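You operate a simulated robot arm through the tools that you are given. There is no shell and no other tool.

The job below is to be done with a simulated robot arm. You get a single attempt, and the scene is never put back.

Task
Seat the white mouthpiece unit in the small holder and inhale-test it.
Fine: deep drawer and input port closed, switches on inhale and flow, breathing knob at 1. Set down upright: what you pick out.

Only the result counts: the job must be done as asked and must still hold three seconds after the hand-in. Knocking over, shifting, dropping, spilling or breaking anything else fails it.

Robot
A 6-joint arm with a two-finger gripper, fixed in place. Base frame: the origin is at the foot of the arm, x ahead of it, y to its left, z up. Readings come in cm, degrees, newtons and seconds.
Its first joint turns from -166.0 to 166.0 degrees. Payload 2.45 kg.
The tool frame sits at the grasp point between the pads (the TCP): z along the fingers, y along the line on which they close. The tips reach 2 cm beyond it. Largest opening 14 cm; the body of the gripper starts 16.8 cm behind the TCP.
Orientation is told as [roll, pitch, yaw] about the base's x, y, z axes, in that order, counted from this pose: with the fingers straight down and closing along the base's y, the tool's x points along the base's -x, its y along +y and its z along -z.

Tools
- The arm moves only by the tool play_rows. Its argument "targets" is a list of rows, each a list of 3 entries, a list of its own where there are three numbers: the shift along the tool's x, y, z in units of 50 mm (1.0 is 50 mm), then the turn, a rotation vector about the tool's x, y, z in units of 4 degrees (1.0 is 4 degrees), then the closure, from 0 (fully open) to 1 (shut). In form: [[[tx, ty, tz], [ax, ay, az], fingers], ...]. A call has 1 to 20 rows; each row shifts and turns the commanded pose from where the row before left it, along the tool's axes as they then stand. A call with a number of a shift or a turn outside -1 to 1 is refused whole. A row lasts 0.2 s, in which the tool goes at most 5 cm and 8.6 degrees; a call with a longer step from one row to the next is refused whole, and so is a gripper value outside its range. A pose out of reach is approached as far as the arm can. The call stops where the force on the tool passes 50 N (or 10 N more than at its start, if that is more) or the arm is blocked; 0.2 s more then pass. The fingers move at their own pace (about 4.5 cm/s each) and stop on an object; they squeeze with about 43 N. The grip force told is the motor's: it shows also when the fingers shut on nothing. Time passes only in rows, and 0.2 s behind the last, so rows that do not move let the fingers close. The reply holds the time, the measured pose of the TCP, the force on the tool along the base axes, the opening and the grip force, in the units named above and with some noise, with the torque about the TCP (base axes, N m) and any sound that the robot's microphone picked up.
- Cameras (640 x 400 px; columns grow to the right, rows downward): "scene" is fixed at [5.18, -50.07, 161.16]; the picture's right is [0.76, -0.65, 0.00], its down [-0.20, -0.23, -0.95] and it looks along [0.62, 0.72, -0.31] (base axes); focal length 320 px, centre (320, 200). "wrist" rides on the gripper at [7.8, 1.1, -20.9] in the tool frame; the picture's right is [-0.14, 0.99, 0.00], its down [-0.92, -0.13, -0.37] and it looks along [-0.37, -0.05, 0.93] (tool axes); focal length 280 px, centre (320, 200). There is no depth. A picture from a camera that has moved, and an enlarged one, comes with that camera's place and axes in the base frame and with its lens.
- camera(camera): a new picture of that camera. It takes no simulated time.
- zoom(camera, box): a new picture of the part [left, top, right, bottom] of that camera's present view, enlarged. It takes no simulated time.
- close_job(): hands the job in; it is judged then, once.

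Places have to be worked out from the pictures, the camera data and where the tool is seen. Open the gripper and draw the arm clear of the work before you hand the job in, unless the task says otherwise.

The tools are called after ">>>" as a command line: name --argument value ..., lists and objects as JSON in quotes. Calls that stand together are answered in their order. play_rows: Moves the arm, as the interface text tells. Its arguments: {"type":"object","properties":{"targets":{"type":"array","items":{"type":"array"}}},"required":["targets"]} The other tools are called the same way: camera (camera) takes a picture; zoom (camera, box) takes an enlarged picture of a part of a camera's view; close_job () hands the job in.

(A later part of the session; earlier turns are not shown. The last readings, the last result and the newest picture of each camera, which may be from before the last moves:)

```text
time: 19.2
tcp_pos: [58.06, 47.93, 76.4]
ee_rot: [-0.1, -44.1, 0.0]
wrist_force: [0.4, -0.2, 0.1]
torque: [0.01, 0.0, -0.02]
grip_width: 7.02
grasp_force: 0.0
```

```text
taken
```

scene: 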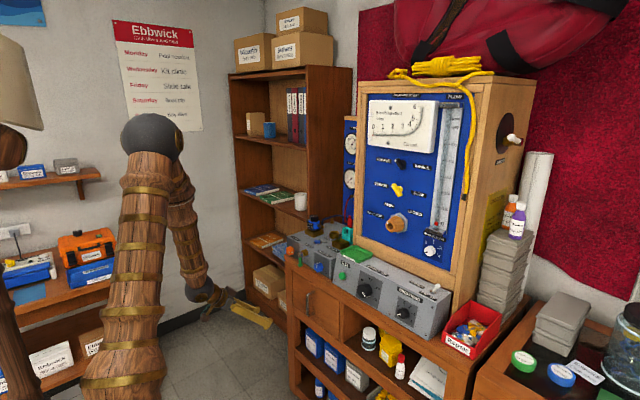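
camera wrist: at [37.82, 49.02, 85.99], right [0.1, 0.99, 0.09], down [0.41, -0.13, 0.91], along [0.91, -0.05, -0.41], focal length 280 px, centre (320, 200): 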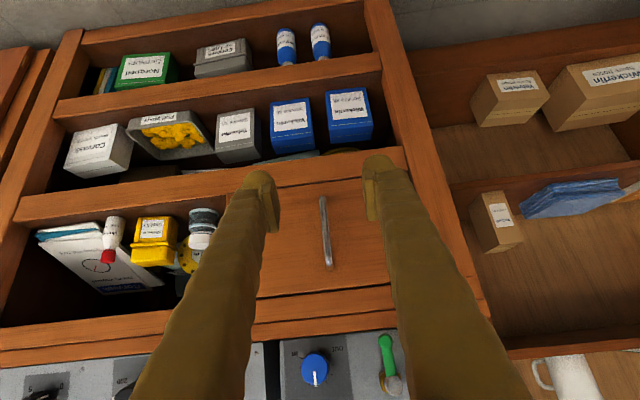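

The handle is nicely between the fingers, at y≈47.0. I'll drop to z≈71.5, shift slightly in y and advance to x≈80.4 with open fingers.

>>> play_rows --targets '[[[0.67, -0.18, 0.69], [0, 0, 0], 0.5], [[-0.719, 0, 0.695], [0, 0, 0], 0.5], [[-0.719, 0, 0.695], [0, 0, 0], 0.5], [[-0.719, 0, 0.695], [0, 0, 0], 0.5], [[-0.719, 0, 0.695], [0, 0, 0], 0.5], [[-0.345, 0, 0.334], [0, 0, 0], 0.5]]'

>>> camera --camera "wrist"

>>> zoom --camera "scene" --box '[230, 220, 390, 320]'

```text
time: 20.6
tcp_pos: [80.19, 46.58, 71.8]
ee_rot: [-0.1, -44.1, 0.1]
wrist_force: [-0.4, -1.6, -0.6]
torque: [-0.02, -0.02, 0.01]
grip_width: 7.01
grasp_force: 0.2
```

```text
taken
camera wrist: at [60.13, 47.72, 81.25], right [0.1, 0.99, 0.09], down [0.41, -0.13, 0.91], along [0.91, -0.05, -0.41], focal length 280 px, centre (320, 200)
```

wrist: 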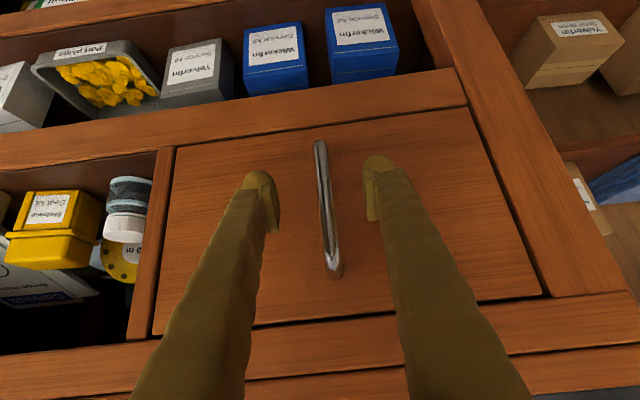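

```text
4.00 times, centred on (310, 270) of scene
camera zoom: at [5.18, -50.07, 161.16], right [0.76, -0.65, 0.0], down [-0.2, -0.23, -0.95], along [0.62, 0.72, -0.31], focal length 1281 px, centre (360, -80)
```

zoom: 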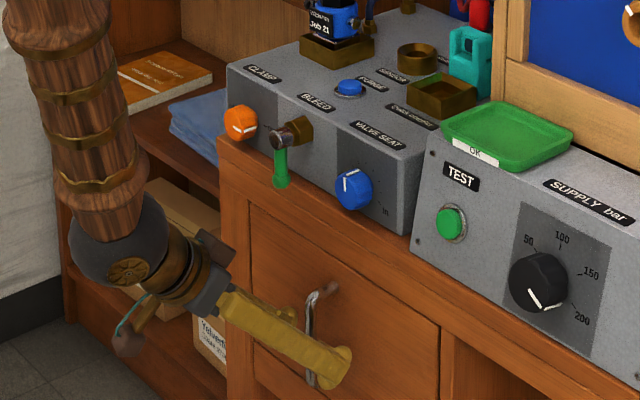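

The bar lies between the open fingers. I'll close the gripper on it.

>>> play_rows --targets '[[[0, 0, 0], [0, 0, 0], 1], [[0, 0, 0], [0, 0, 0], 1], [[0, 0, 0], [0, 0, 0], 1], [[0, 0, 0], [0, 0, 0], 1], [[0, 0, 0], [0, 0, 0], 1], [[0, 0, 0], [0, 0, 0], 1]]'

>>> camera --camera "wrist"

```text
time: 21.9
tcp_pos: [80.18, 47.02, 71.77]
ee_rot: [0.0, -44.1, 0.3]
wrist_force: [1.3, 21.6, -7.2]
torque: [-0.03, 0.17, 0.31]
grip_width: 1.29
grasp_force: 39.6
stopped in row 6: the force on the tool passed its limit at 52 N (the readings are from after the stop); the commanded pose is now the measured one
```

```text
taken
camera wrist: at [60.03, 47.97, 81.26], right [0.09, 0.99, 0.1], down [0.41, -0.13, 0.91], along [0.91, -0.05, -0.41], focal length 280 px, centre (320, 200)
```

wrist: 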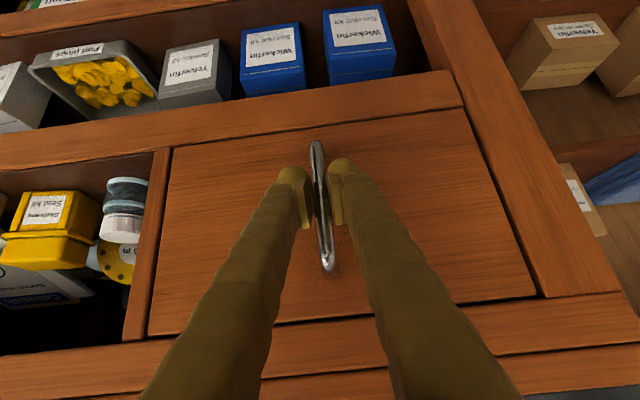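

The bar is gripped (1.3 cm) with some sideways load, so I'll ease y slightly and begin pulling the drawer toward -x slowly.

>>> play_rows --targets '[[[0, 0.06, 0], [0, 0, 0], 1], [[0.14, 0, -0.14], [0, 0, 0], 1], [[0.29, 0, -0.28], [0, 0, 0], 1], [[0.29, 0, -0.28], [0, 0, 0], 1]]'

>>> camera --camera "wrist"

```text
time: 22.9
tcp_pos: [75.04, 46.91, 71.78]
ee_rot: [0.0, -43.9, 0.1]
wrist_force: [-1.2, -22.1, -16.3]
torque: [0.03, 0.48, -0.31]
grip_width: 1.27
grasp_force: 39.0
```

```text
taken
camera wrist: at [54.93, 48.09, 81.3], right [0.1, 0.99, 0.09], down [0.41, -0.13, 0.9], along [0.91, -0.05, -0.42], focal length 280 px, centre (320, 200)
```

wrist: 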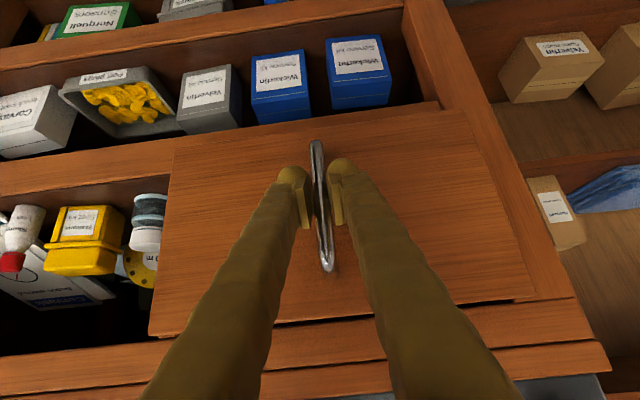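

The drawer slides freely. I'll keep pulling about 17 cm more with a tiny y correction.

>>> play_rows --targets '[[[0.29, -0.03, -0.28], [0, 0, 0], 1], [[0.36, 0, -0.35], [0, 0, 0], 1], [[0.36, 0, -0.35], [0, 0, 0], 1], [[0.36, 0, -0.35], [0, 0, 0], 1], [[0.36, 0, -0.35], [0, 0, 0], 1], [[0.36, 0, -0.35], [0, 0, 0], 1], [[0.36, 0, -0.35], [0, 0, 0], 1]]'

>>> camera --camera "wrist"

>>> camera --camera "scene"

```text
time: 24.5
tcp_pos: [57.83, 47.01, 71.64]
ee_rot: [0.0, -44.2, 0.1]
wrist_force: [-2.9, -15.0, 16.3]
torque: [-0.02, 0.05, -0.18]
grip_width: 1.24
grasp_force: 39.3
```

```text
taken
camera wrist: at [37.76, 48.0, 81.22], right [0.09, 0.99, 0.1], down [0.4, -0.13, 0.91], along [0.91, -0.05, -0.41], focal length 280 px, centre (320, 200)
```

wrist: 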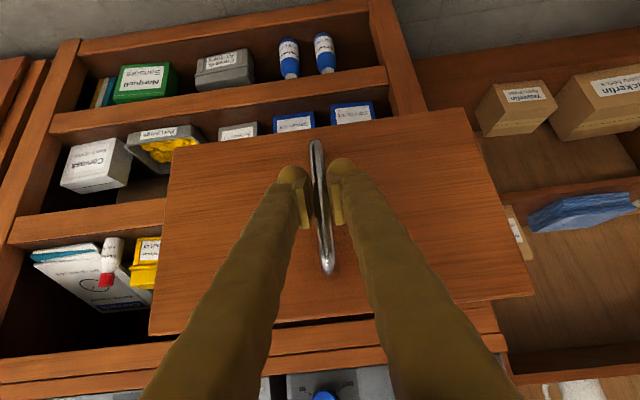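

```text
taken
```

scene: 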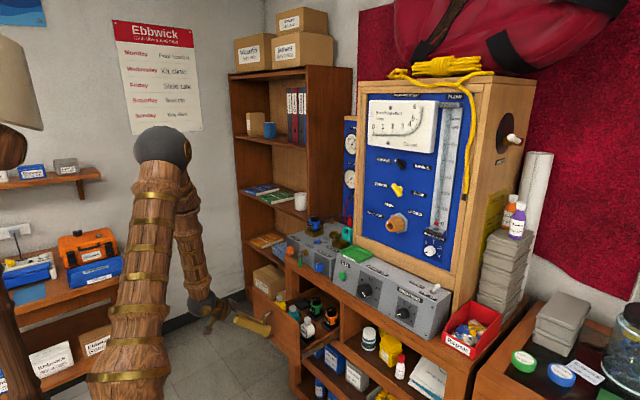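

The drawer is out about 22 cm and contents are now visible. I'll zoom in on them from the scene camera.

>>> zoom --camera "scene" --box '[256, 270, 368, 340]'

```text
5.71 times, centred on (312, 305) of scene
camera zoom: at [5.18, -50.07, 161.16], right [0.76, -0.65, 0.0], down [-0.2, -0.23, -0.95], along [0.62, 0.72, -0.31], focal length 1831 px, centre (366, -400)
```

zoom: 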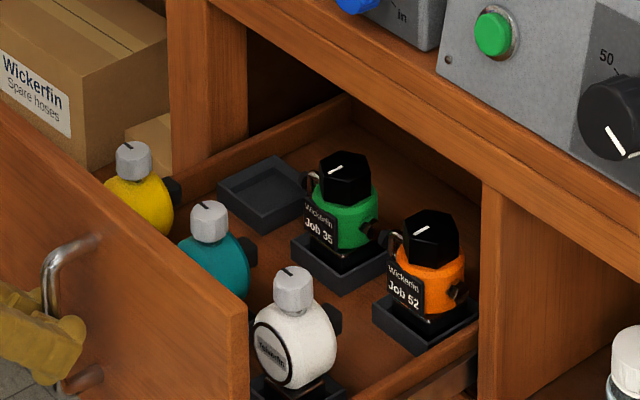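

The white unit is at the front-right of the drawer among yellow and teal ones, each standing in a dark seat. I'll release the handle, back off, rise and turn the camera down to view the drawer from above.

>>> play_rows --targets '[[[0, 0, 0], [0, 0, 0], 0.5], [[0, 0, 0], [0, 0, 0], 0.5], [[0, 0, 0], [0, 0, 0], 0.5], [[0, 0, 0], [0, 0, 0], 0.5], [[0.36, 0, -0.35], [0, 0, 0], 0.5], [[0.719, 0, -0.695], [0, 0, 0], 0.5], [[0.5, 0, -0.5], [0, 0, 0], 0.5], [[-0.695, 0, -0.719], [0, 0, 0], 0.5], [[-0.695, 0, -0.719], [0, 0, 0], 0.5], [[-0.695, 0, -0.719], [0, 0, 0], 0.5], [[-0.695, 0, -0.719], [0, 0, 0], 0.5], [[-0.695, 0, -0.719], [0, 0, 0], 0.5], [[-0.695, 0, -0.719], [0, 0, 0], 0.5], [[-0.695, 0, -0.719], [0, 0, 0], 0.5], [[-0.695, 0, -0.719], [0, 0, 0], 0.5], [[-0.695, 0, -0.719], [0, 0, 0], 0.5]]'

>>> play_rows --targets '[[[0, 0, 0], [0, 1, 0], 0], [[0, 0, 0], [0, 1, 0], 0], [[0, 0, 0], [0, 1, 0], 0], [[0, 0, 0], [0, 1, 0], 0], [[0, 0, 0], [0, 1, 0], 0], [[0, 0, 0], [0, 1, 0], 0], [[0, 0, 0], [0, 1, 0], 0], [[0, 0, 0], [0, 1, 0], 0], [[0, 0, 0], [0, 1, 0], 0], [[0, 0, 0], [0, 1, 0], 0], [[0, 0, 0], [0, 1, 0], 0]]'

>>> camera --camera "wrist"

>>> camera --camera "scene"

```text
time: 27.9
tcp_pos: [46.6, 46.54, 116.9]
ee_rot: [0.1, -44.1, 0.3]
wrist_force: [-0.5, -0.1, 0.5]
torque: [0.03, 0.04, 0.05]
grip_width: 6.99
grasp_force: 0.0
```

```text
time: 30.3
tcp_pos: [47.1, 46.82, 116.87]
ee_rot: [0.0, 0.0, 0.2]
wrist_force: [0.2, -0.1, 0.8]
torque: [-0.01, 0.05, 0.0]
grip_width: 14.02
grasp_force: 0.1
```

```text
taken
camera wrist: at [39.22, 47.86, 137.67], right [0.13, 0.99, 0.0], down [0.92, -0.12, 0.37], along [0.37, -0.05, -0.93], focal length 280 px, centre (320, 200)
```

wrist: 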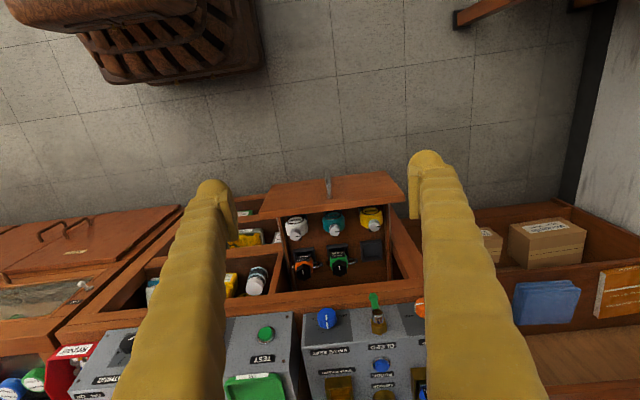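

```text
taken
```

scene: 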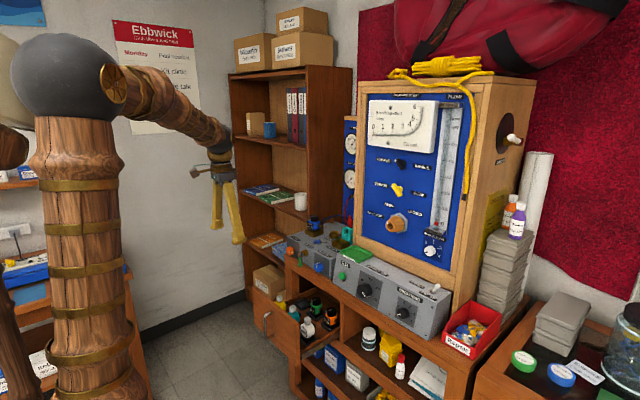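

Now I'll zoom in on the drawer contents from the wrist camera and the scene camera.

>>> zoom --camera "wrist" --box '[264, 180, 408, 270]'

>>> zoom --camera "scene" --box '[272, 285, 352, 335]'

```text
4.44 times, centred on (336, 225) of wrist
camera zoom: at [39.22, 47.86, 137.67], right [0.13, 0.99, 0.0], down [0.92, -0.12, 0.37], along [0.37, -0.05, -0.93], focal length 1246 px, centre (249, 89)
```

zoom: 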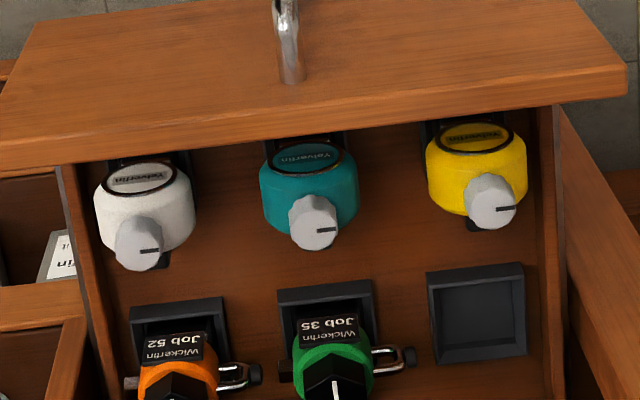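

```text
8.00 times, centred on (312, 310) of scene
camera zoom: at [5.18, -50.07, 161.16], right [0.76, -0.65, 0.0], down [-0.2, -0.23, -0.95], along [0.62, 0.72, -0.31], focal length 2563 px, centre (384, -680)
```

zoom: 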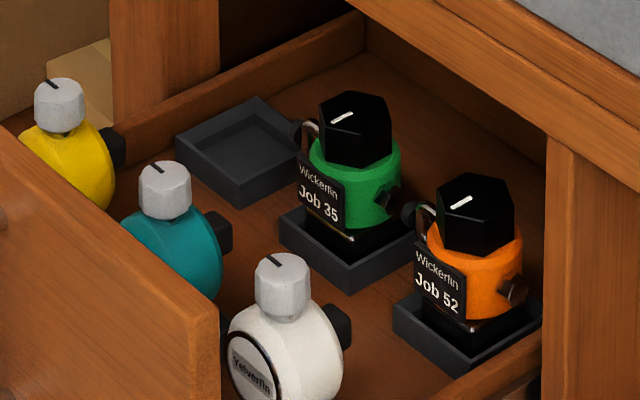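

The white unit's knob top is at about (73.1, 36.9, 74) with the body (≈6.3 cm wide in y) centred at z≈69. I'll move over it with the fingers at ~8.4 cm opening and stop at z≈97 to check.

>>> play_rows --targets '[[[-0.865, -0.33, 0], [0, 0, 0], 0.4], [[-0.865, -0.33, 0], [0, 0, 0], 0.4], [[-0.865, -0.33, 0], [0, 0, 0], 0.4], [[-0.865, -0.33, 0], [0, 0, 0], 0.4], [[-0.865, -0.33, 0], [0, 0, 0], 0.4], [[-0.865, -0.33, 0], [0, 0, 0], 0.4], [[0, 0, 1], [0, 0, 0], 0.4], [[0, 0, 1], [0, 0, 0], 0.4], [[0, 0, 1], [0, 0, 0], 0.4], [[0, 0, 1], [0, 0, 0], 0.4]]'

>>> camera --camera "wrist"

>>> camera --camera "scene"

```text
time: 32.5
tcp_pos: [73.16, 37.02, 97.0]
ee_rot: [0.0, -0.2, 0.2]
wrist_force: [-0.8, -0.1, 0.2]
torque: [0.02, -0.02, 0.01]
grip_width: 8.37
grasp_force: 0.1
```

```text
taken
camera wrist: at [65.25, 38.07, 117.85], right [0.13, 0.99, 0.0], down [0.92, -0.13, 0.37], along [0.37, -0.05, -0.93], focal length 280 px, centre (320, 200)
```

wrist: 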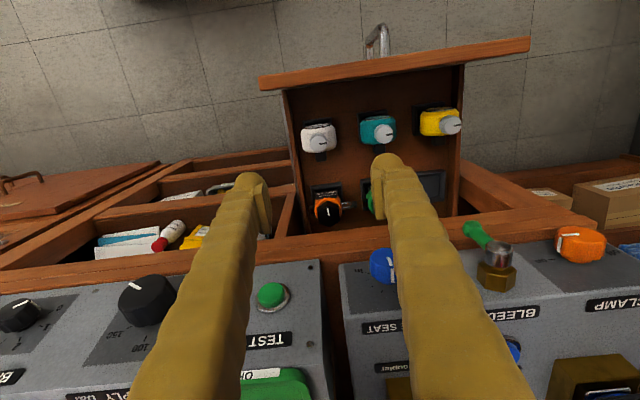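

```text
taken
```

scene: 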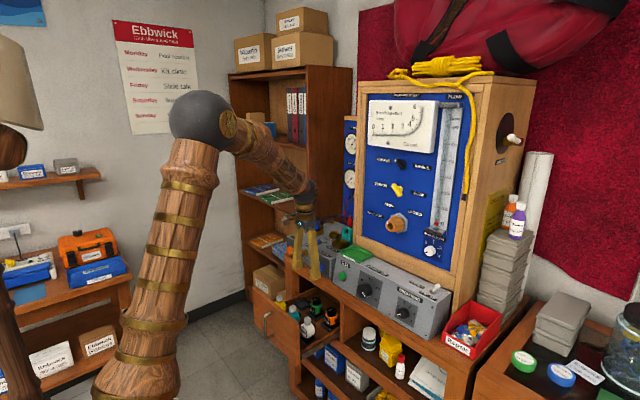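

>>> zoom --camera "wrist" --box '[272, 80, 480, 210]'

>>> zoom --camera "scene" --box '[272, 285, 352, 335]'

```text
3.08 times, centred on (376, 145) of wrist
camera zoom: at [65.25, 38.07, 117.85], right [0.13, 0.99, 0.0], down [0.92, -0.13, 0.37], along [0.37, -0.05, -0.93], focal length 863 px, centre (148, 369)
```

zoom: 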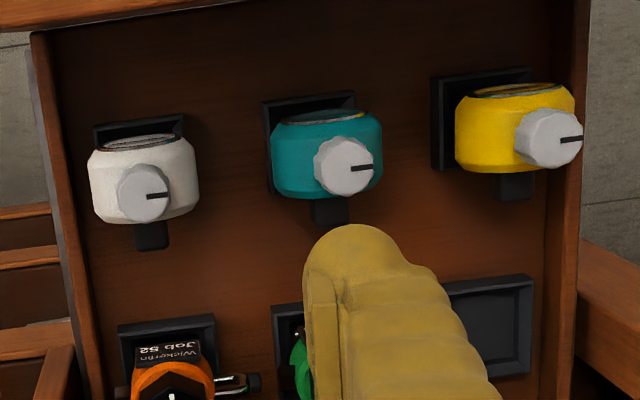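

```text
8.00 times, centred on (312, 310) of scene
camera zoom: at [5.18, -50.07, 161.16], right [0.76, -0.65, 0.0], down [-0.2, -0.23, -0.95], along [0.62, 0.72, -0.31], focal length 2563 px, centre (384, -680)
```

zoom: 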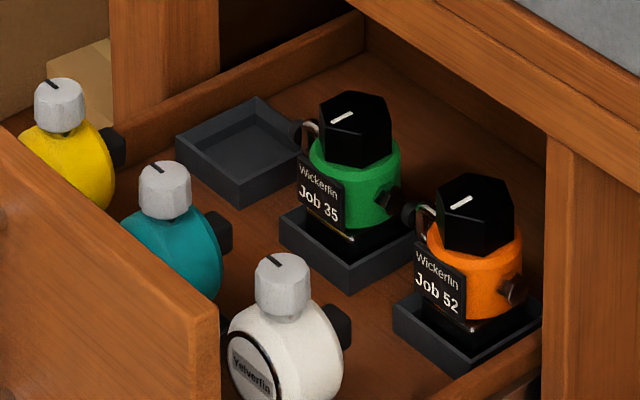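

Refined: white body centre at about (73.3, 36.8, 68.3), spanning x 71.2–75.5. Since the holder at radius ≈108 cm needs a tilted tool, I'll first go up with pitch ≈ -28° to inspect the holder area and test reach before grasping.

>>> play_rows --targets '[[[0, 0, -1], [0, 0, 0], 0.4], [[0, 0, -1], [0, 0, 0], 0.4], [[0, 0, -1], [0, 0, 0], 0.4], [[0, 0, -1], [0, 0, 0], 0.4], [[0, 0, -1], [0, 0, 0], 0.4], [[0, 0, -1], [0, 0, 0], 0.4], [[0, 0.2, 0], [0, -1, 0], 0.4], [[0, 0.2, 0], [0, -1, 0], 0.4], [[0, 0.2, 0], [0, -1, 0], 0.4], [[0, 0.2, 0], [0, -1, 0], 0.4], [[0, 0.2, 0], [0, -1, 0], 0.4], [[0, 0.2, 0], [0, -1, 0], 0.4], [[0, 0.2, 0], [0, -1, 0], 0.4]]'

>>> camera --camera "wrist"

>>> zoom --camera "wrist" --box '[240, 130, 400, 230]'

```text
time: 35.3
tcp_pos: [72.94, 44.09, 126.74]
ee_rot: [0.0, -28.0, 0.2]
wrist_force: [0.0, -0.3, 0.7]
torque: [0.0, 0.0, -0.02]
grip_width: 8.4
grasp_force: 0.1
```

```text
taken
camera wrist: at [56.21, 45.16, 141.51], right [0.12, 0.99, 0.07], down [0.64, -0.13, 0.76], along [0.76, -0.05, -0.65], focal length 280 px, centre (320, 200)
```

wrist: 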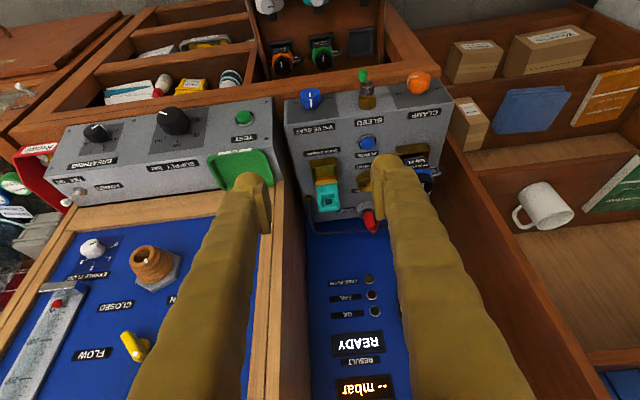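

```text
4.00 times, centred on (320, 180) of wrist
camera zoom: at [56.21, 45.16, 141.51], right [0.12, 0.99, 0.07], down [0.64, -0.13, 0.76], along [0.76, -0.05, -0.65], focal length 1122 px, centre (320, 280)
```

zoom: 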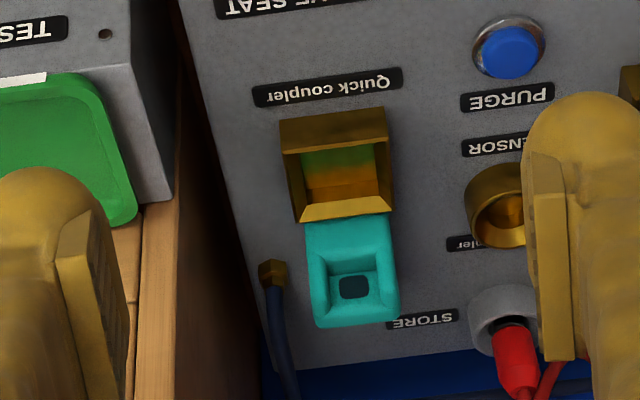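

The teal quick-coupler block sits right behind the small holder, its notch at about (102.5, 43.9, 102.5), lining up with the unit's rear mouthpiece when its badge faces the front. I'll test reach by moving (empty) to above the holder at z≈112.

>>> play_rows --targets '[[[-0.52, 0, 0.83], [0, 0, 0], 0.4], [[-0.52, 0, 0.83], [0, 0, 0], 0.4], [[-0.52, 0, 0.83], [0, 0, 0], 0.4], [[-0.52, 0, 0.83], [0, 0, 0], 0.4], [[-0.52, 0, 0.83], [0, 0, 0], 0.4], [[-0.52, 0, 0.83], [0, 0, 0], 0.4]]'

>>> camera --camera "wrist"

>>> zoom --camera "scene" --box '[280, 190, 376, 250]'

```text
time: 36.7
tcp_pos: [98.49, 43.98, 112.1]
ee_rot: [0.1, -28.2, 0.1]
wrist_force: [-0.4, -0.4, 0.6]
torque: [0.01, 0.01, -0.02]
grip_width: 8.42
grasp_force: 0.0
```

```text
taken
camera wrist: at [81.68, 45.07, 126.77], right [0.12, 0.99, 0.07], down [0.64, -0.13, 0.76], along [0.76, -0.05, -0.65], focal length 280 px, centre (320, 200)
```

wrist: 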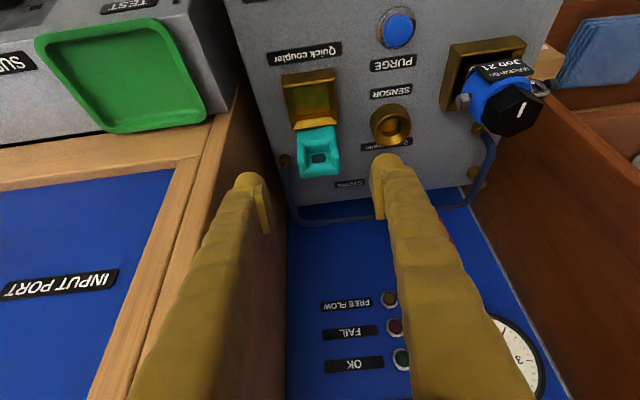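

```text
6.67 times, centred on (328, 220) of scene
camera zoom: at [5.18, -50.07, 161.16], right [0.76, -0.65, 0.0], down [-0.2, -0.23, -0.95], along [0.62, 0.72, -0.31], focal length 2136 px, centre (267, 67)
```

zoom: 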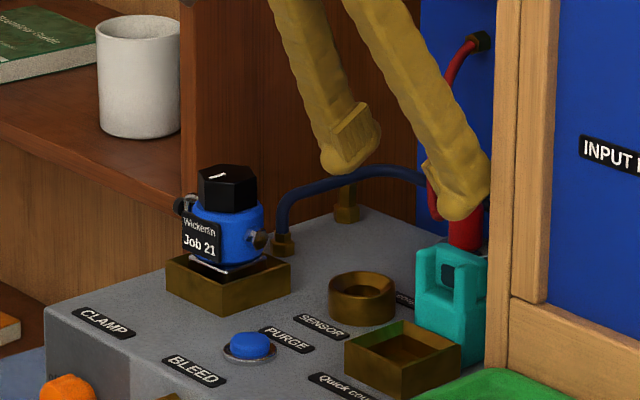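

It is reachable. I'll zoom on the holder and coupler from this close position to refine coordinates.

>>> zoom --camera "wrist" --box '[264, 50, 392, 130]'

>>> zoom --camera "wrist" --box '[264, 110, 392, 190]'

>>> zoom --camera "scene" --box '[320, 220, 368, 250]'

```text
5.00 times, centred on (328, 90) of wrist
camera zoom: at [81.68, 45.07, 126.77], right [0.12, 0.99, 0.07], down [0.64, -0.13, 0.76], along [0.76, -0.05, -0.65], focal length 1402 px, centre (280, 750)
```

zoom: 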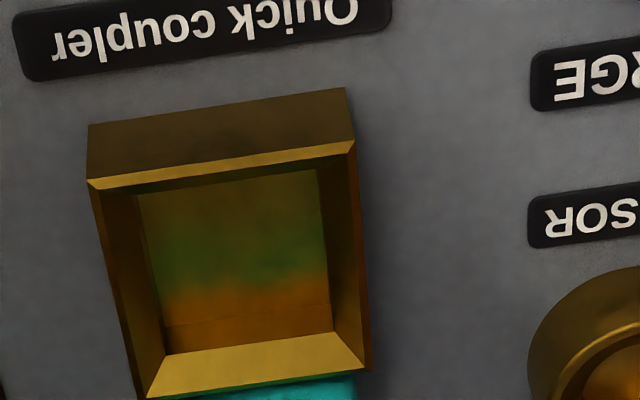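

```text
5.00 times, centred on (328, 150) of wrist
camera zoom: at [81.68, 45.07, 126.77], right [0.12, 0.99, 0.07], down [0.64, -0.13, 0.76], along [0.76, -0.05, -0.65], focal length 1402 px, centre (280, 450)
```

zoom: 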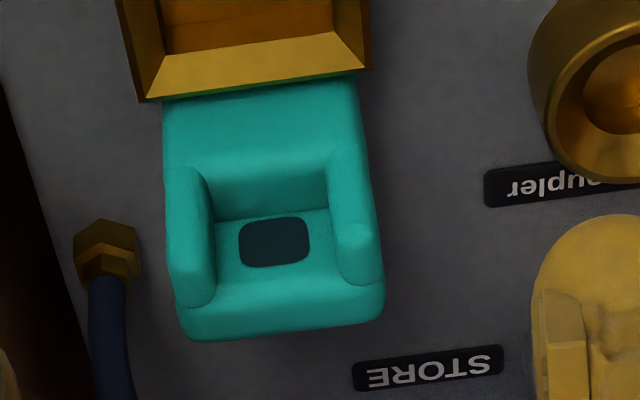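

```text
13.33 times, centred on (344, 235) of scene
camera zoom: at [5.18, -50.07, 161.16], right [0.76, -0.65, 0.0], down [-0.2, -0.23, -0.95], along [0.62, 0.72, -0.31], focal length 4271 px, centre (0, -267)
```

zoom: 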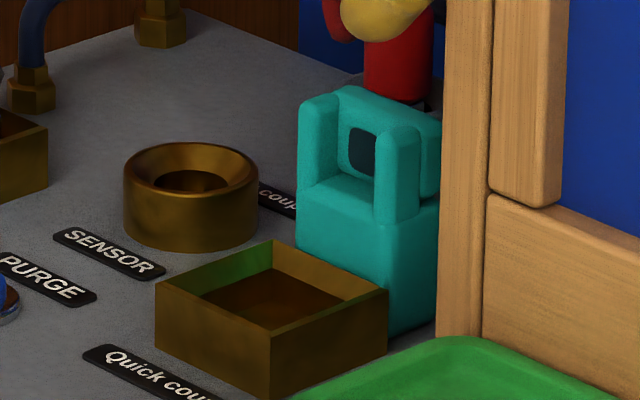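

Holder outer rim spans x 96.2–101.9, y 41.1–46.8 (centre ≈ 99.05, 43.95). A smaller tilt would clear the drawer front better, so I'll test whether -24° and -20° are still reachable here at x≈99.

>>> play_rows --targets '[[[-0.1, 0, 0.05], [0, 1, 0], 0.4], [[0, 0, 0], [0, 0, 0], 0.4], [[0, 0, 0], [0, 0, 0], 0.4]]'

>>> play_rows --targets '[[[0, 0, 0], [0, 1, 0], 0.4], [[0, 0, 0], [0, 0, 0], 0.4], [[0, 0, 0], [0, 0, 0], 0.4]]'

```text
time: 37.5
tcp_pos: [98.99, 44.15, 112.1]
ee_rot: [0.0, -24.1, 0.2]
wrist_force: [-0.3, -0.9, -0.1]
torque: [-0.02, 0.02, 0.0]
grip_width: 8.42
grasp_force: 0.0
```

```text
time: 38.3
tcp_pos: [99.04, 44.11, 112.26]
ee_rot: [0.0, -20.2, 0.2]
wrist_force: [0.7, -0.1, -0.2]
torque: [0.0, 0.01, 0.0]
grip_width: 8.41
grasp_force: 0.1
```

-20° is also reachable. I'll check the actual placement height by lowering (empty, fingers straddling) to z≈104.

>>> play_rows --targets '[[[0.274, 0, 0.752], [0, 0, 0], 0.4], [[0.274, 0, 0.752], [0, 0, 0], 0.4], [[0, 0, 0], [0, 0, 0], 0.4]]'

>>> zoom --camera "scene" --box '[280, 190, 376, 250]'

>>> camera --camera "wrist"

```text
time: 39.1
tcp_pos: [99.15, 44.15, 104.34]
ee_rot: [0.0, -20.0, 0.1]
wrist_force: [-0.2, -0.3, -0.5]
torque: [0.0, -0.03, 0.0]
grip_width: 8.41
grasp_force: 0.1
```

```text
6.67 times, centred on (328, 220) of scene
camera zoom: at [5.18, -50.07, 161.16], right [0.76, -0.65, 0.0], down [-0.2, -0.23, -0.95], along [0.62, 0.72, -0.31], focal length 2136 px, centre (267, 67)
```

zoom: 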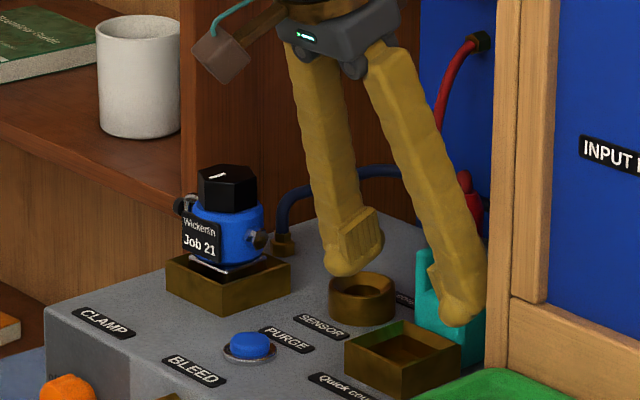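

```text
taken
camera wrist: at [84.6, 45.25, 121.17], right [0.13, 0.99, 0.05], down [0.74, -0.13, 0.66], along [0.66, -0.05, -0.75], focal length 280 px, centre (320, 200)
```

wrist: 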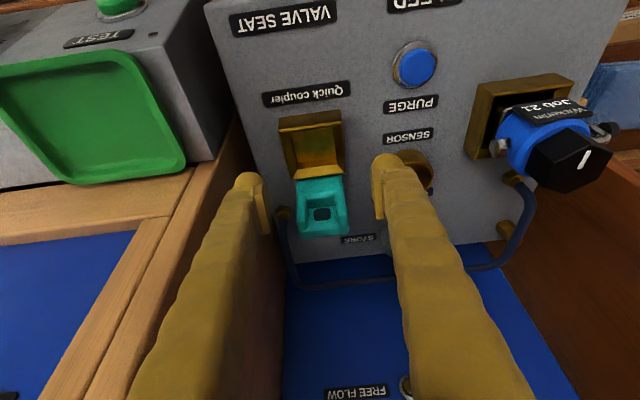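

Placement pose is reachable at -20° pitch. I'll go back up, over to the drawer above the white unit, and descend to z≈84.

>>> play_rows --targets '[[[-0.342, 0, -0.939], [0, 0, 0], 0.4], [[-0.342, 0, -0.939], [0, 0, 0], 0.4], [[0.8116, -0.243, -0.2953], [0, 0, 0], 0.4], [[0.8116, -0.243, -0.2953], [0, 0, 0], 0.4], [[0.8116, -0.243, -0.2953], [0, 0, 0], 0.4], [[0.8116, -0.243, -0.2953], [0, 0, 0], 0.4], [[0.8116, -0.243, -0.2953], [0, 0, 0], 0.4], [[0.8116, -0.243, -0.2953], [0, 0, 0], 0.4], [[0.342, 0, 0.939], [0, 0, 0], 0.4], [[0.342, 0, 0.939], [0, 0, 0], 0.4], [[0.342, 0, 0.939], [0, 0, 0], 0.4], [[0.342, 0, 0.939], [0, 0, 0], 0.4], [[0.342, 0, 0.939], [0, 0, 0], 0.4], [[0.342, 0, 0.939], [0, 0, 0], 0.4]]'

>>> camera --camera "wrist"

>>> zoom --camera "scene" --box '[256, 250, 376, 325]'

```text
time: 42.1
tcp_pos: [73.55, 36.51, 84.41]
ee_rot: [0.1, -20.1, 0.3]
wrist_force: [0.9, 0.1, -0.3]
torque: [0.0, -0.01, -0.02]
grip_width: 8.41
grasp_force: 0.0
```

```text
taken
camera wrist: at [59.01, 37.57, 101.28], right [0.13, 0.99, 0.05], down [0.74, -0.13, 0.66], along [0.66, -0.05, -0.75], focal length 280 px, centre (320, 200)
```

wrist: 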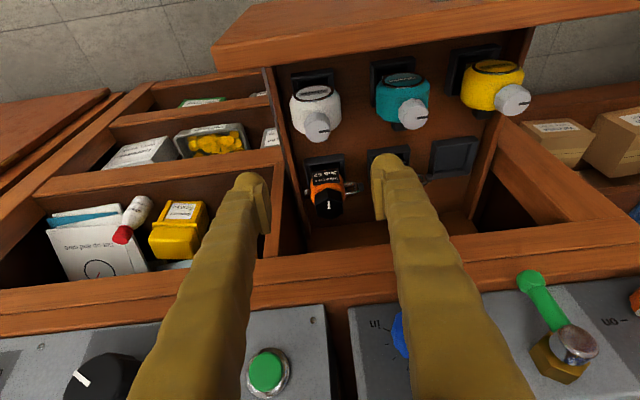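

```text
5.33 times, centred on (316, 288) of scene
camera zoom: at [5.18, -50.07, 161.16], right [0.76, -0.65, 0.0], down [-0.2, -0.23, -0.95], along [0.62, 0.72, -0.31], focal length 1709 px, centre (341, -267)
```

zoom: 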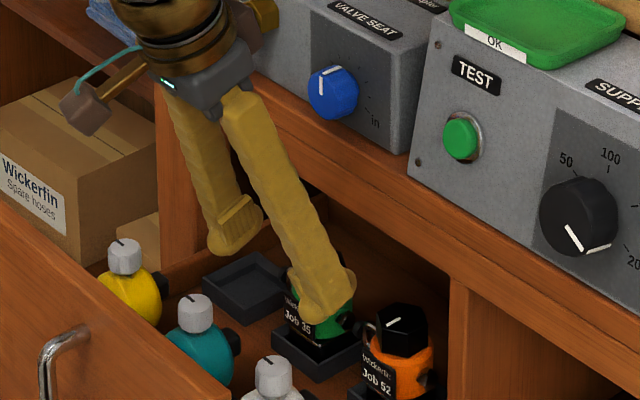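

I'll zoom on the white unit for a precise alignment check before the last descent.

>>> zoom --camera "wrist" --box '[264, 55, 392, 135]'

>>> zoom --camera "scene" --box '[290, 295, 338, 325]'

```text
5.00 times, centred on (328, 95) of wrist
camera zoom: at [59.01, 37.57, 101.28], right [0.13, 0.99, 0.05], down [0.74, -0.13, 0.66], along [0.66, -0.05, -0.75], focal length 1402 px, centre (280, 725)
```

zoom: 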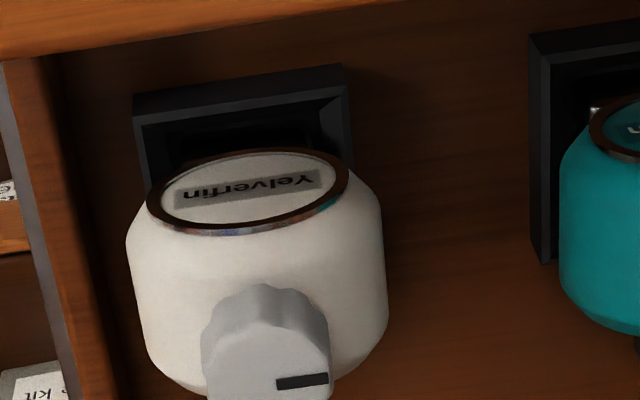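

```text
13.33 times, centred on (314, 310) of scene
camera zoom: at [5.18, -50.07, 161.16], right [0.76, -0.65, 0.0], down [-0.2, -0.23, -0.95], along [0.62, 0.72, -0.31], focal length 4271 px, centre (400, -1267)
```

zoom: 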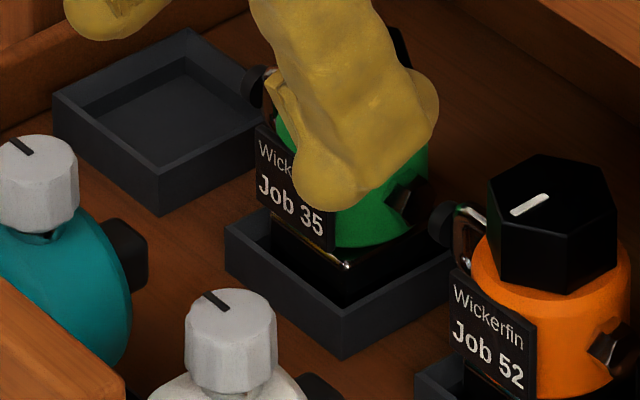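

The white body centre reads (73.2, 36.73), width ≈ 6.2 cm. I'll correct the alignment and descend to z≈69.3 with the fingers straddling the body.

>>> play_rows --targets '[[[0.401, 0.044, 0.896], [0, 0, 0], 0.4], [[0.335, 0, 0.92], [0, 0, 0], 0.4], [[0.335, 0, 0.92], [0, 0, 0], 0.4], [[0.03, 0, 0.08], [0, 0, 0], 0.4], [[0, 0, 0], [0, 0, 0], 0.4]]'

>>> camera --camera "wrist"

>>> zoom --camera "scene" --box '[256, 260, 376, 335]'

```text
time: 43.3
tcp_pos: [73.13, 37.03, 68.82]
ee_rot: [0.1, -20.2, 0.2]
wrist_force: [0.2, 0.0, 0.5]
torque: [0.01, 0.0, -0.02]
grip_width: 8.41
grasp_force: 0.0
```

```text
taken
camera wrist: at [58.53, 38.13, 85.74], right [0.13, 0.99, 0.05], down [0.74, -0.13, 0.66], along [0.66, -0.05, -0.75], focal length 280 px, centre (320, 200)
```

wrist: 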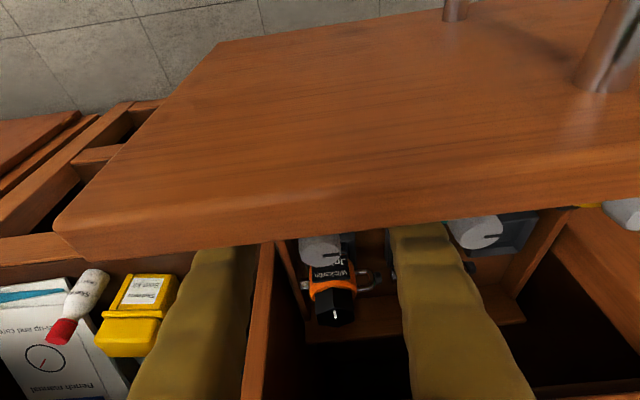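

```text
5.33 times, centred on (316, 298) of scene
camera zoom: at [5.18, -50.07, 161.16], right [0.76, -0.65, 0.0], down [-0.2, -0.23, -0.95], along [0.62, 0.72, -0.31], focal length 1709 px, centre (341, -320)
```

zoom: 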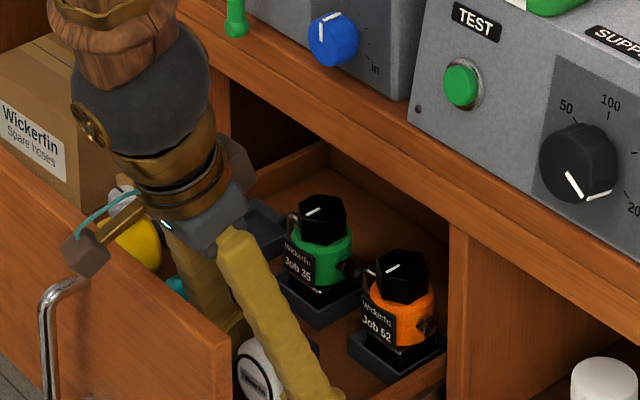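

The fingers straddle the white body. I'll close the gripper on it.

>>> play_rows --targets '[[[0, 0, 0], [0, 0, 0], 0.6], [[0, 0, 0], [0, 0, 0], 0.6], [[0, 0, 0], [0, 0, 0], 0.8], [[0, 0, 0], [0, 0, 0], 0.8]]'

>>> zoom --camera "scene" --box '[272, 285, 352, 335]'

```text
time: 44.3
tcp_pos: [73.08, 36.95, 68.89]
ee_rot: [0.0, -20.1, 0.2]
wrist_force: [0.6, -0.5, 0.5]
torque: [0.02, 0.03, 0.01]
grip_width: 5.87
grasp_force: 43.0
```

```text
8.00 times, centred on (312, 310) of scene
camera zoom: at [5.18, -50.07, 161.16], right [0.76, -0.65, 0.0], down [-0.2, -0.23, -0.95], along [0.62, 0.72, -0.31], focal length 2563 px, centre (384, -680)
```

zoom: 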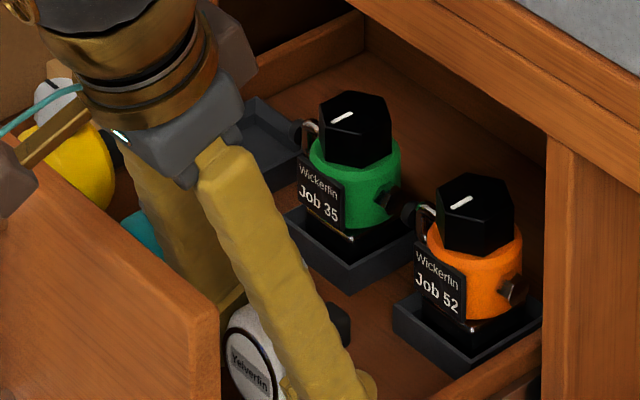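

Gripped at 5.87 cm with 43 N. I'll lift it straight up, slowly at first.

>>> play_rows --targets '[[[-0.068, 0, -0.188], [0, 0, 0], 0.8], [[-0.137, 0, -0.376], [0, 0, 0], 0.8], [[-0.205, 0, -0.564], [0, 0, 0], 0.8], [[-0.274, 0, -0.752], [0, 0, 0], 0.8], [[-0.274, 0, -0.752], [0, 0, 0], 0.8], [[-0.274, 0, -0.752], [0, 0, 0], 0.8], [[-0.274, 0, -0.752], [0, 0, 0], 0.8]]'

>>> camera --camera "wrist"

>>> zoom --camera "scene" --box '[256, 240, 376, 315]'

```text
time: 45.9
tcp_pos: [72.75, 36.98, 91.17]
ee_rot: [0.0, -19.9, 0.3]
wrist_force: [-0.2, -0.8, -1.9]
torque: [-0.01, 0.01, -0.01]
grip_width: 5.91
grasp_force: 42.8
```

```text
taken
camera wrist: at [58.31, 37.93, 108.14], right [0.13, 0.99, 0.05], down [0.74, -0.13, 0.66], along [0.66, -0.05, -0.75], focal length 280 px, centre (320, 200)
```

wrist: 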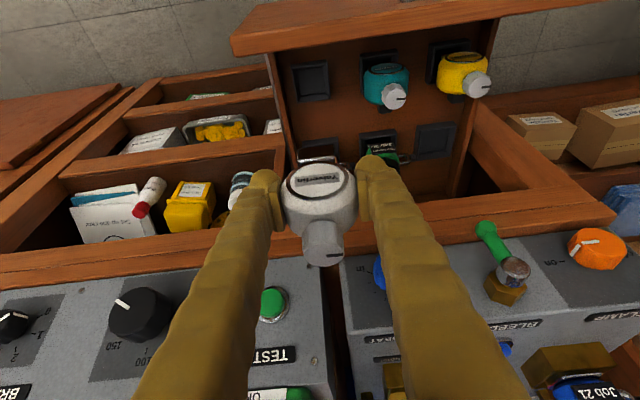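

```text
5.33 times, centred on (316, 278) of scene
camera zoom: at [5.18, -50.07, 161.16], right [0.76, -0.65, 0.0], down [-0.2, -0.23, -0.95], along [0.62, 0.72, -0.31], focal length 1709 px, centre (341, -213)
```

zoom: 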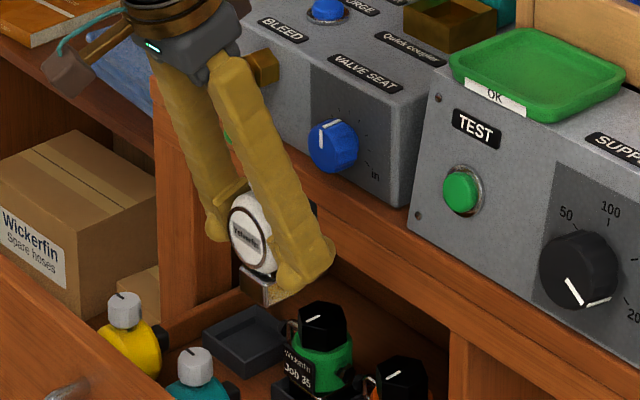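

The unit is lifted. I'll zoom in to check that it's upright in the grip.

>>> zoom --camera "wrist" --box '[240, 130, 400, 280]'

>>> zoom --camera "scene" --box '[286, 265, 334, 305]'

```text
2.67 times, centred on (320, 205) of wrist
camera zoom: at [58.31, 37.93, 108.14], right [0.13, 0.99, 0.05], down [0.74, -0.13, 0.66], along [0.66, -0.05, -0.75], focal length 748 px, centre (320, 187)
```

zoom: 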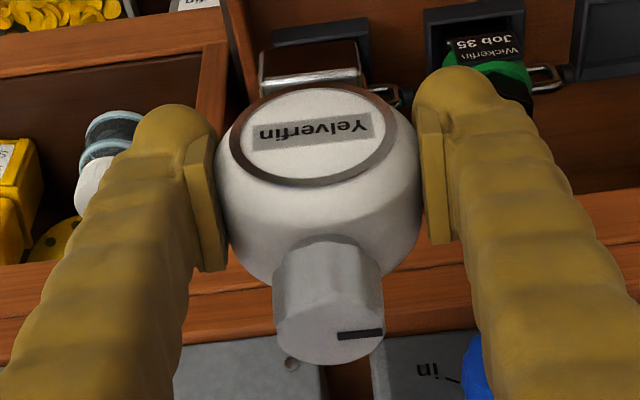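

```text
10.00 times, centred on (310, 285) of scene
camera zoom: at [5.18, -50.07, 161.16], right [0.76, -0.65, 0.0], down [-0.2, -0.23, -0.95], along [0.62, 0.72, -0.31], focal length 3204 px, centre (420, -650)
```

zoom: 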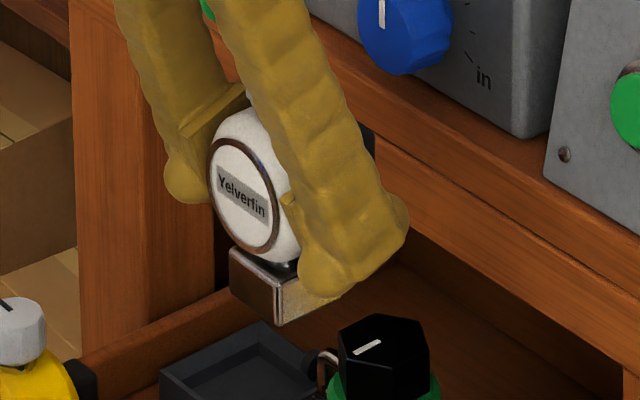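

The unit hangs upright with a chrome square base about 5 cm below the TCP. I'll raise it to z≈113 and carry it over the holder at about (98.95, 43.95).

>>> play_rows --targets '[[[-0.301, 0, -0.827], [0, 0, 0], 0.8], [[-0.301, 0, -0.827], [0, 0, 0], 0.8], [[-0.301, 0, -0.827], [0, 0, 0], 0.8], [[-0.301, 0, -0.827], [0, 0, 0], 0.8], [[-0.301, 0, -0.827], [0, 0, 0], 0.8], [[-0.821, 0.2323, 0.2987], [0, 0, 0], 0.8], [[-0.821, 0.2323, 0.2987], [0, 0, 0], 0.8], [[-0.821, 0.2323, 0.2987], [0, 0, 0], 0.8], [[-0.821, 0.2323, 0.2987], [0, 0, 0], 0.8], [[-0.821, 0.2323, 0.2987], [0, 0, 0], 0.8], [[-0.821, 0.2323, 0.2987], [0, 0, 0], 0.8], [[0, 0, 0], [0, 0, 0], 0.8]]'

>>> camera --camera "wrist"

>>> zoom --camera "scene" --box '[300, 180, 380, 250]'

```text
time: 48.5
tcp_pos: [98.95, 43.79, 113.4]
ee_rot: [0.0, -20.1, 0.1]
wrist_force: [0.4, -0.1, -2.3]
torque: [0.05, -0.03, 0.02]
grip_width: 5.86
grasp_force: 42.8
```

```text
taken
camera wrist: at [84.44, 44.87, 130.29], right [0.13, 0.99, 0.05], down [0.74, -0.13, 0.66], along [0.66, -0.05, -0.75], focal length 280 px, centre (320, 200)
```

wrist: 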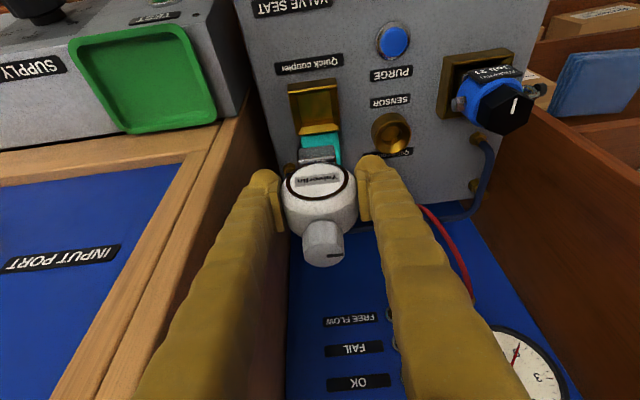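

```text
5.71 times, centred on (340, 215) of scene
camera zoom: at [5.18, -50.07, 161.16], right [0.76, -0.65, 0.0], down [-0.2, -0.23, -0.95], along [0.62, 0.72, -0.31], focal length 1831 px, centre (206, 114)
```

zoom: 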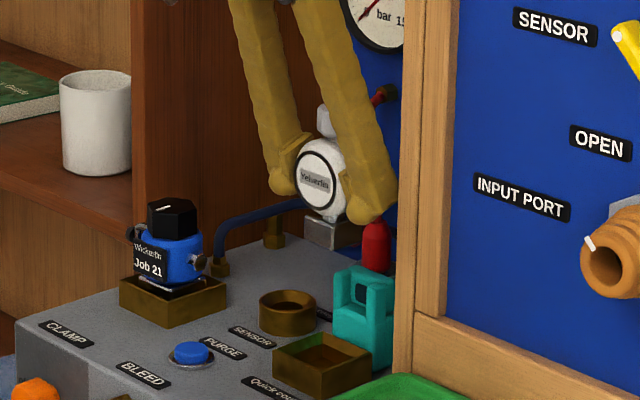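

The unit is above the holder. I'll zoom in to check lateral alignment of the base and rear mouthpiece with the holder and coupler notch before lowering.

>>> zoom --camera "wrist" --box '[256, 70, 384, 190]'

>>> zoom --camera "scene" --box '[330, 190, 378, 250]'

```text
3.33 times, centred on (320, 130) of wrist
camera zoom: at [84.44, 44.87, 130.29], right [0.13, 0.99, 0.05], down [0.74, -0.13, 0.66], along [0.66, -0.05, -0.75], focal length 935 px, centre (320, 433)
```

zoom: 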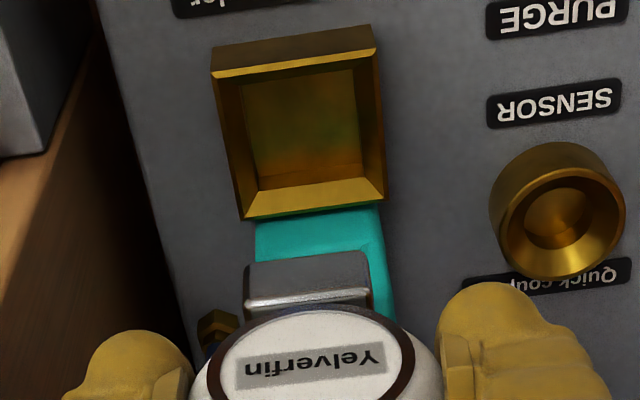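

```text
6.67 times, centred on (354, 220) of scene
camera zoom: at [5.18, -50.07, 161.16], right [0.76, -0.65, 0.0], down [-0.2, -0.23, -0.95], along [0.62, 0.72, -0.31], focal length 2136 px, centre (93, 67)
```

zoom: 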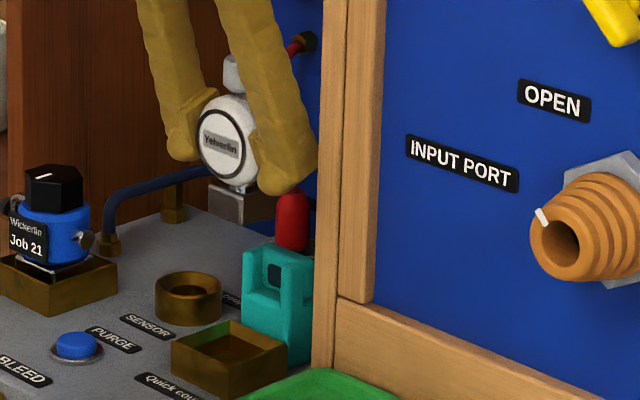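

Alignment is within a few millimetres; I'll shift x by about -0.3 and y by +0.1, then lower to just above the rim and prongs (z≈105.5).

>>> play_rows --targets '[[[0.056, 0.02, -0.021], [0, 0, 0], 0.8], [[0.18, 0, 0.495], [0, 0, 0], 0.8], [[0.18, 0, 0.495], [0, 0, 0], 0.8], [[0.18, 0, 0.495], [0, 0, 0], 0.8], [[0, 0, 0], [0, 0, 0], 0.8]]'

>>> zoom --camera "wrist" --box '[256, 70, 384, 190]'

>>> zoom --camera "scene" --box '[324, 210, 372, 250]'

```text
time: 49.7
tcp_pos: [98.58, 43.96, 104.99]
ee_rot: [0.1, -20.2, 0.1]
wrist_force: [0.4, 0.0, -2.1]
torque: [0.02, -0.02, 0.03]
grip_width: 5.86
grasp_force: 42.8
```

```text
3.33 times, centred on (320, 130) of wrist
camera zoom: at [84.05, 45.09, 122.0], right [0.13, 0.99, 0.05], down [0.74, -0.13, 0.66], along [0.66, -0.05, -0.75], focal length 935 px, centre (320, 433)
```

zoom: 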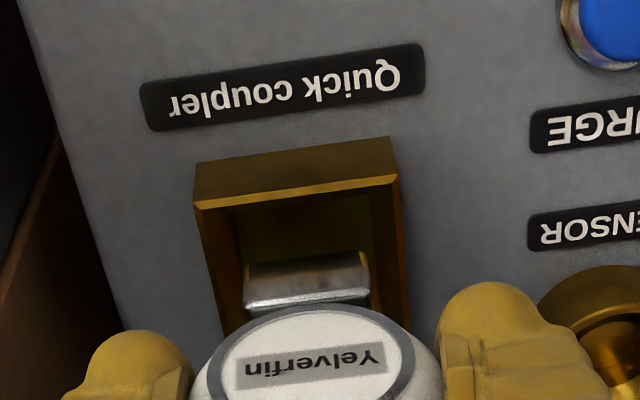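

```text
10.00 times, centred on (348, 230) of scene
camera zoom: at [5.18, -50.07, 161.16], right [0.76, -0.65, 0.0], down [-0.2, -0.23, -0.95], along [0.62, 0.72, -0.31], focal length 3204 px, centre (40, -100)
```

zoom: 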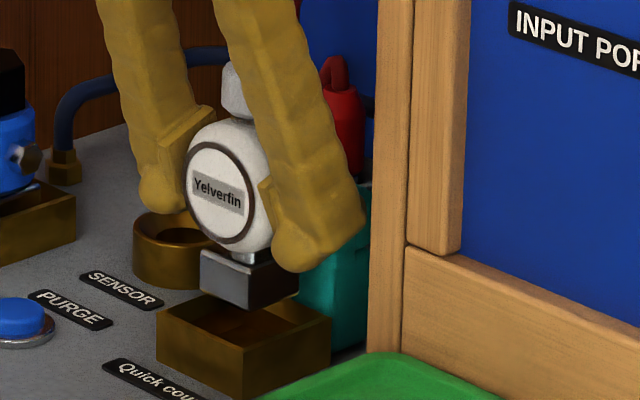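

The base is aligned within ~1 mm in y and has ~5 mm slack at the front. I'll lower gently 2 cm and check the force.

>>> play_rows --targets '[[[0.034, -0.01, 0.094], [0, 0, 0], 0.8], [[0.034, 0, 0.094], [0, 0, 0], 0.8], [[0.034, 0, 0.094], [0, 0, 0], 0.8], [[0.034, 0, 0.094], [0, 0, 0], 0.8]]'

>>> zoom --camera "scene" --box '[324, 210, 372, 250]'

```text
time: 50.7
tcp_pos: [98.61, 43.94, 103.53]
ee_rot: [0.1, -20.2, 0.1]
wrist_force: [-17.4, -6.3, 30.0]
torque: [0.13, 0.25, 0.15]
grip_width: 5.88
grasp_force: 42.4
```

```text
10.00 times, centred on (348, 230) of scene
camera zoom: at [5.18, -50.07, 161.16], right [0.76, -0.65, 0.0], down [-0.2, -0.23, -0.95], along [0.62, 0.72, -0.31], focal length 3204 px, centre (40, -100)
```

zoom: 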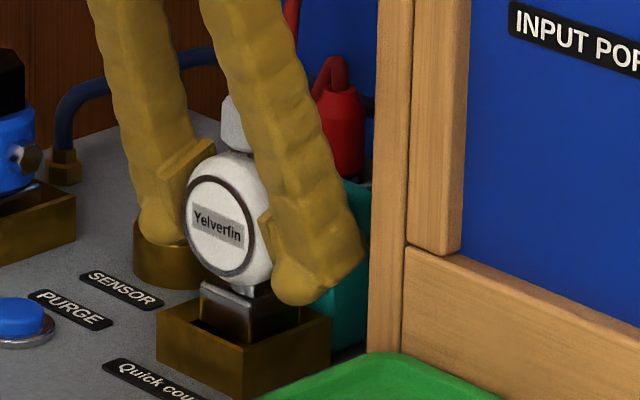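

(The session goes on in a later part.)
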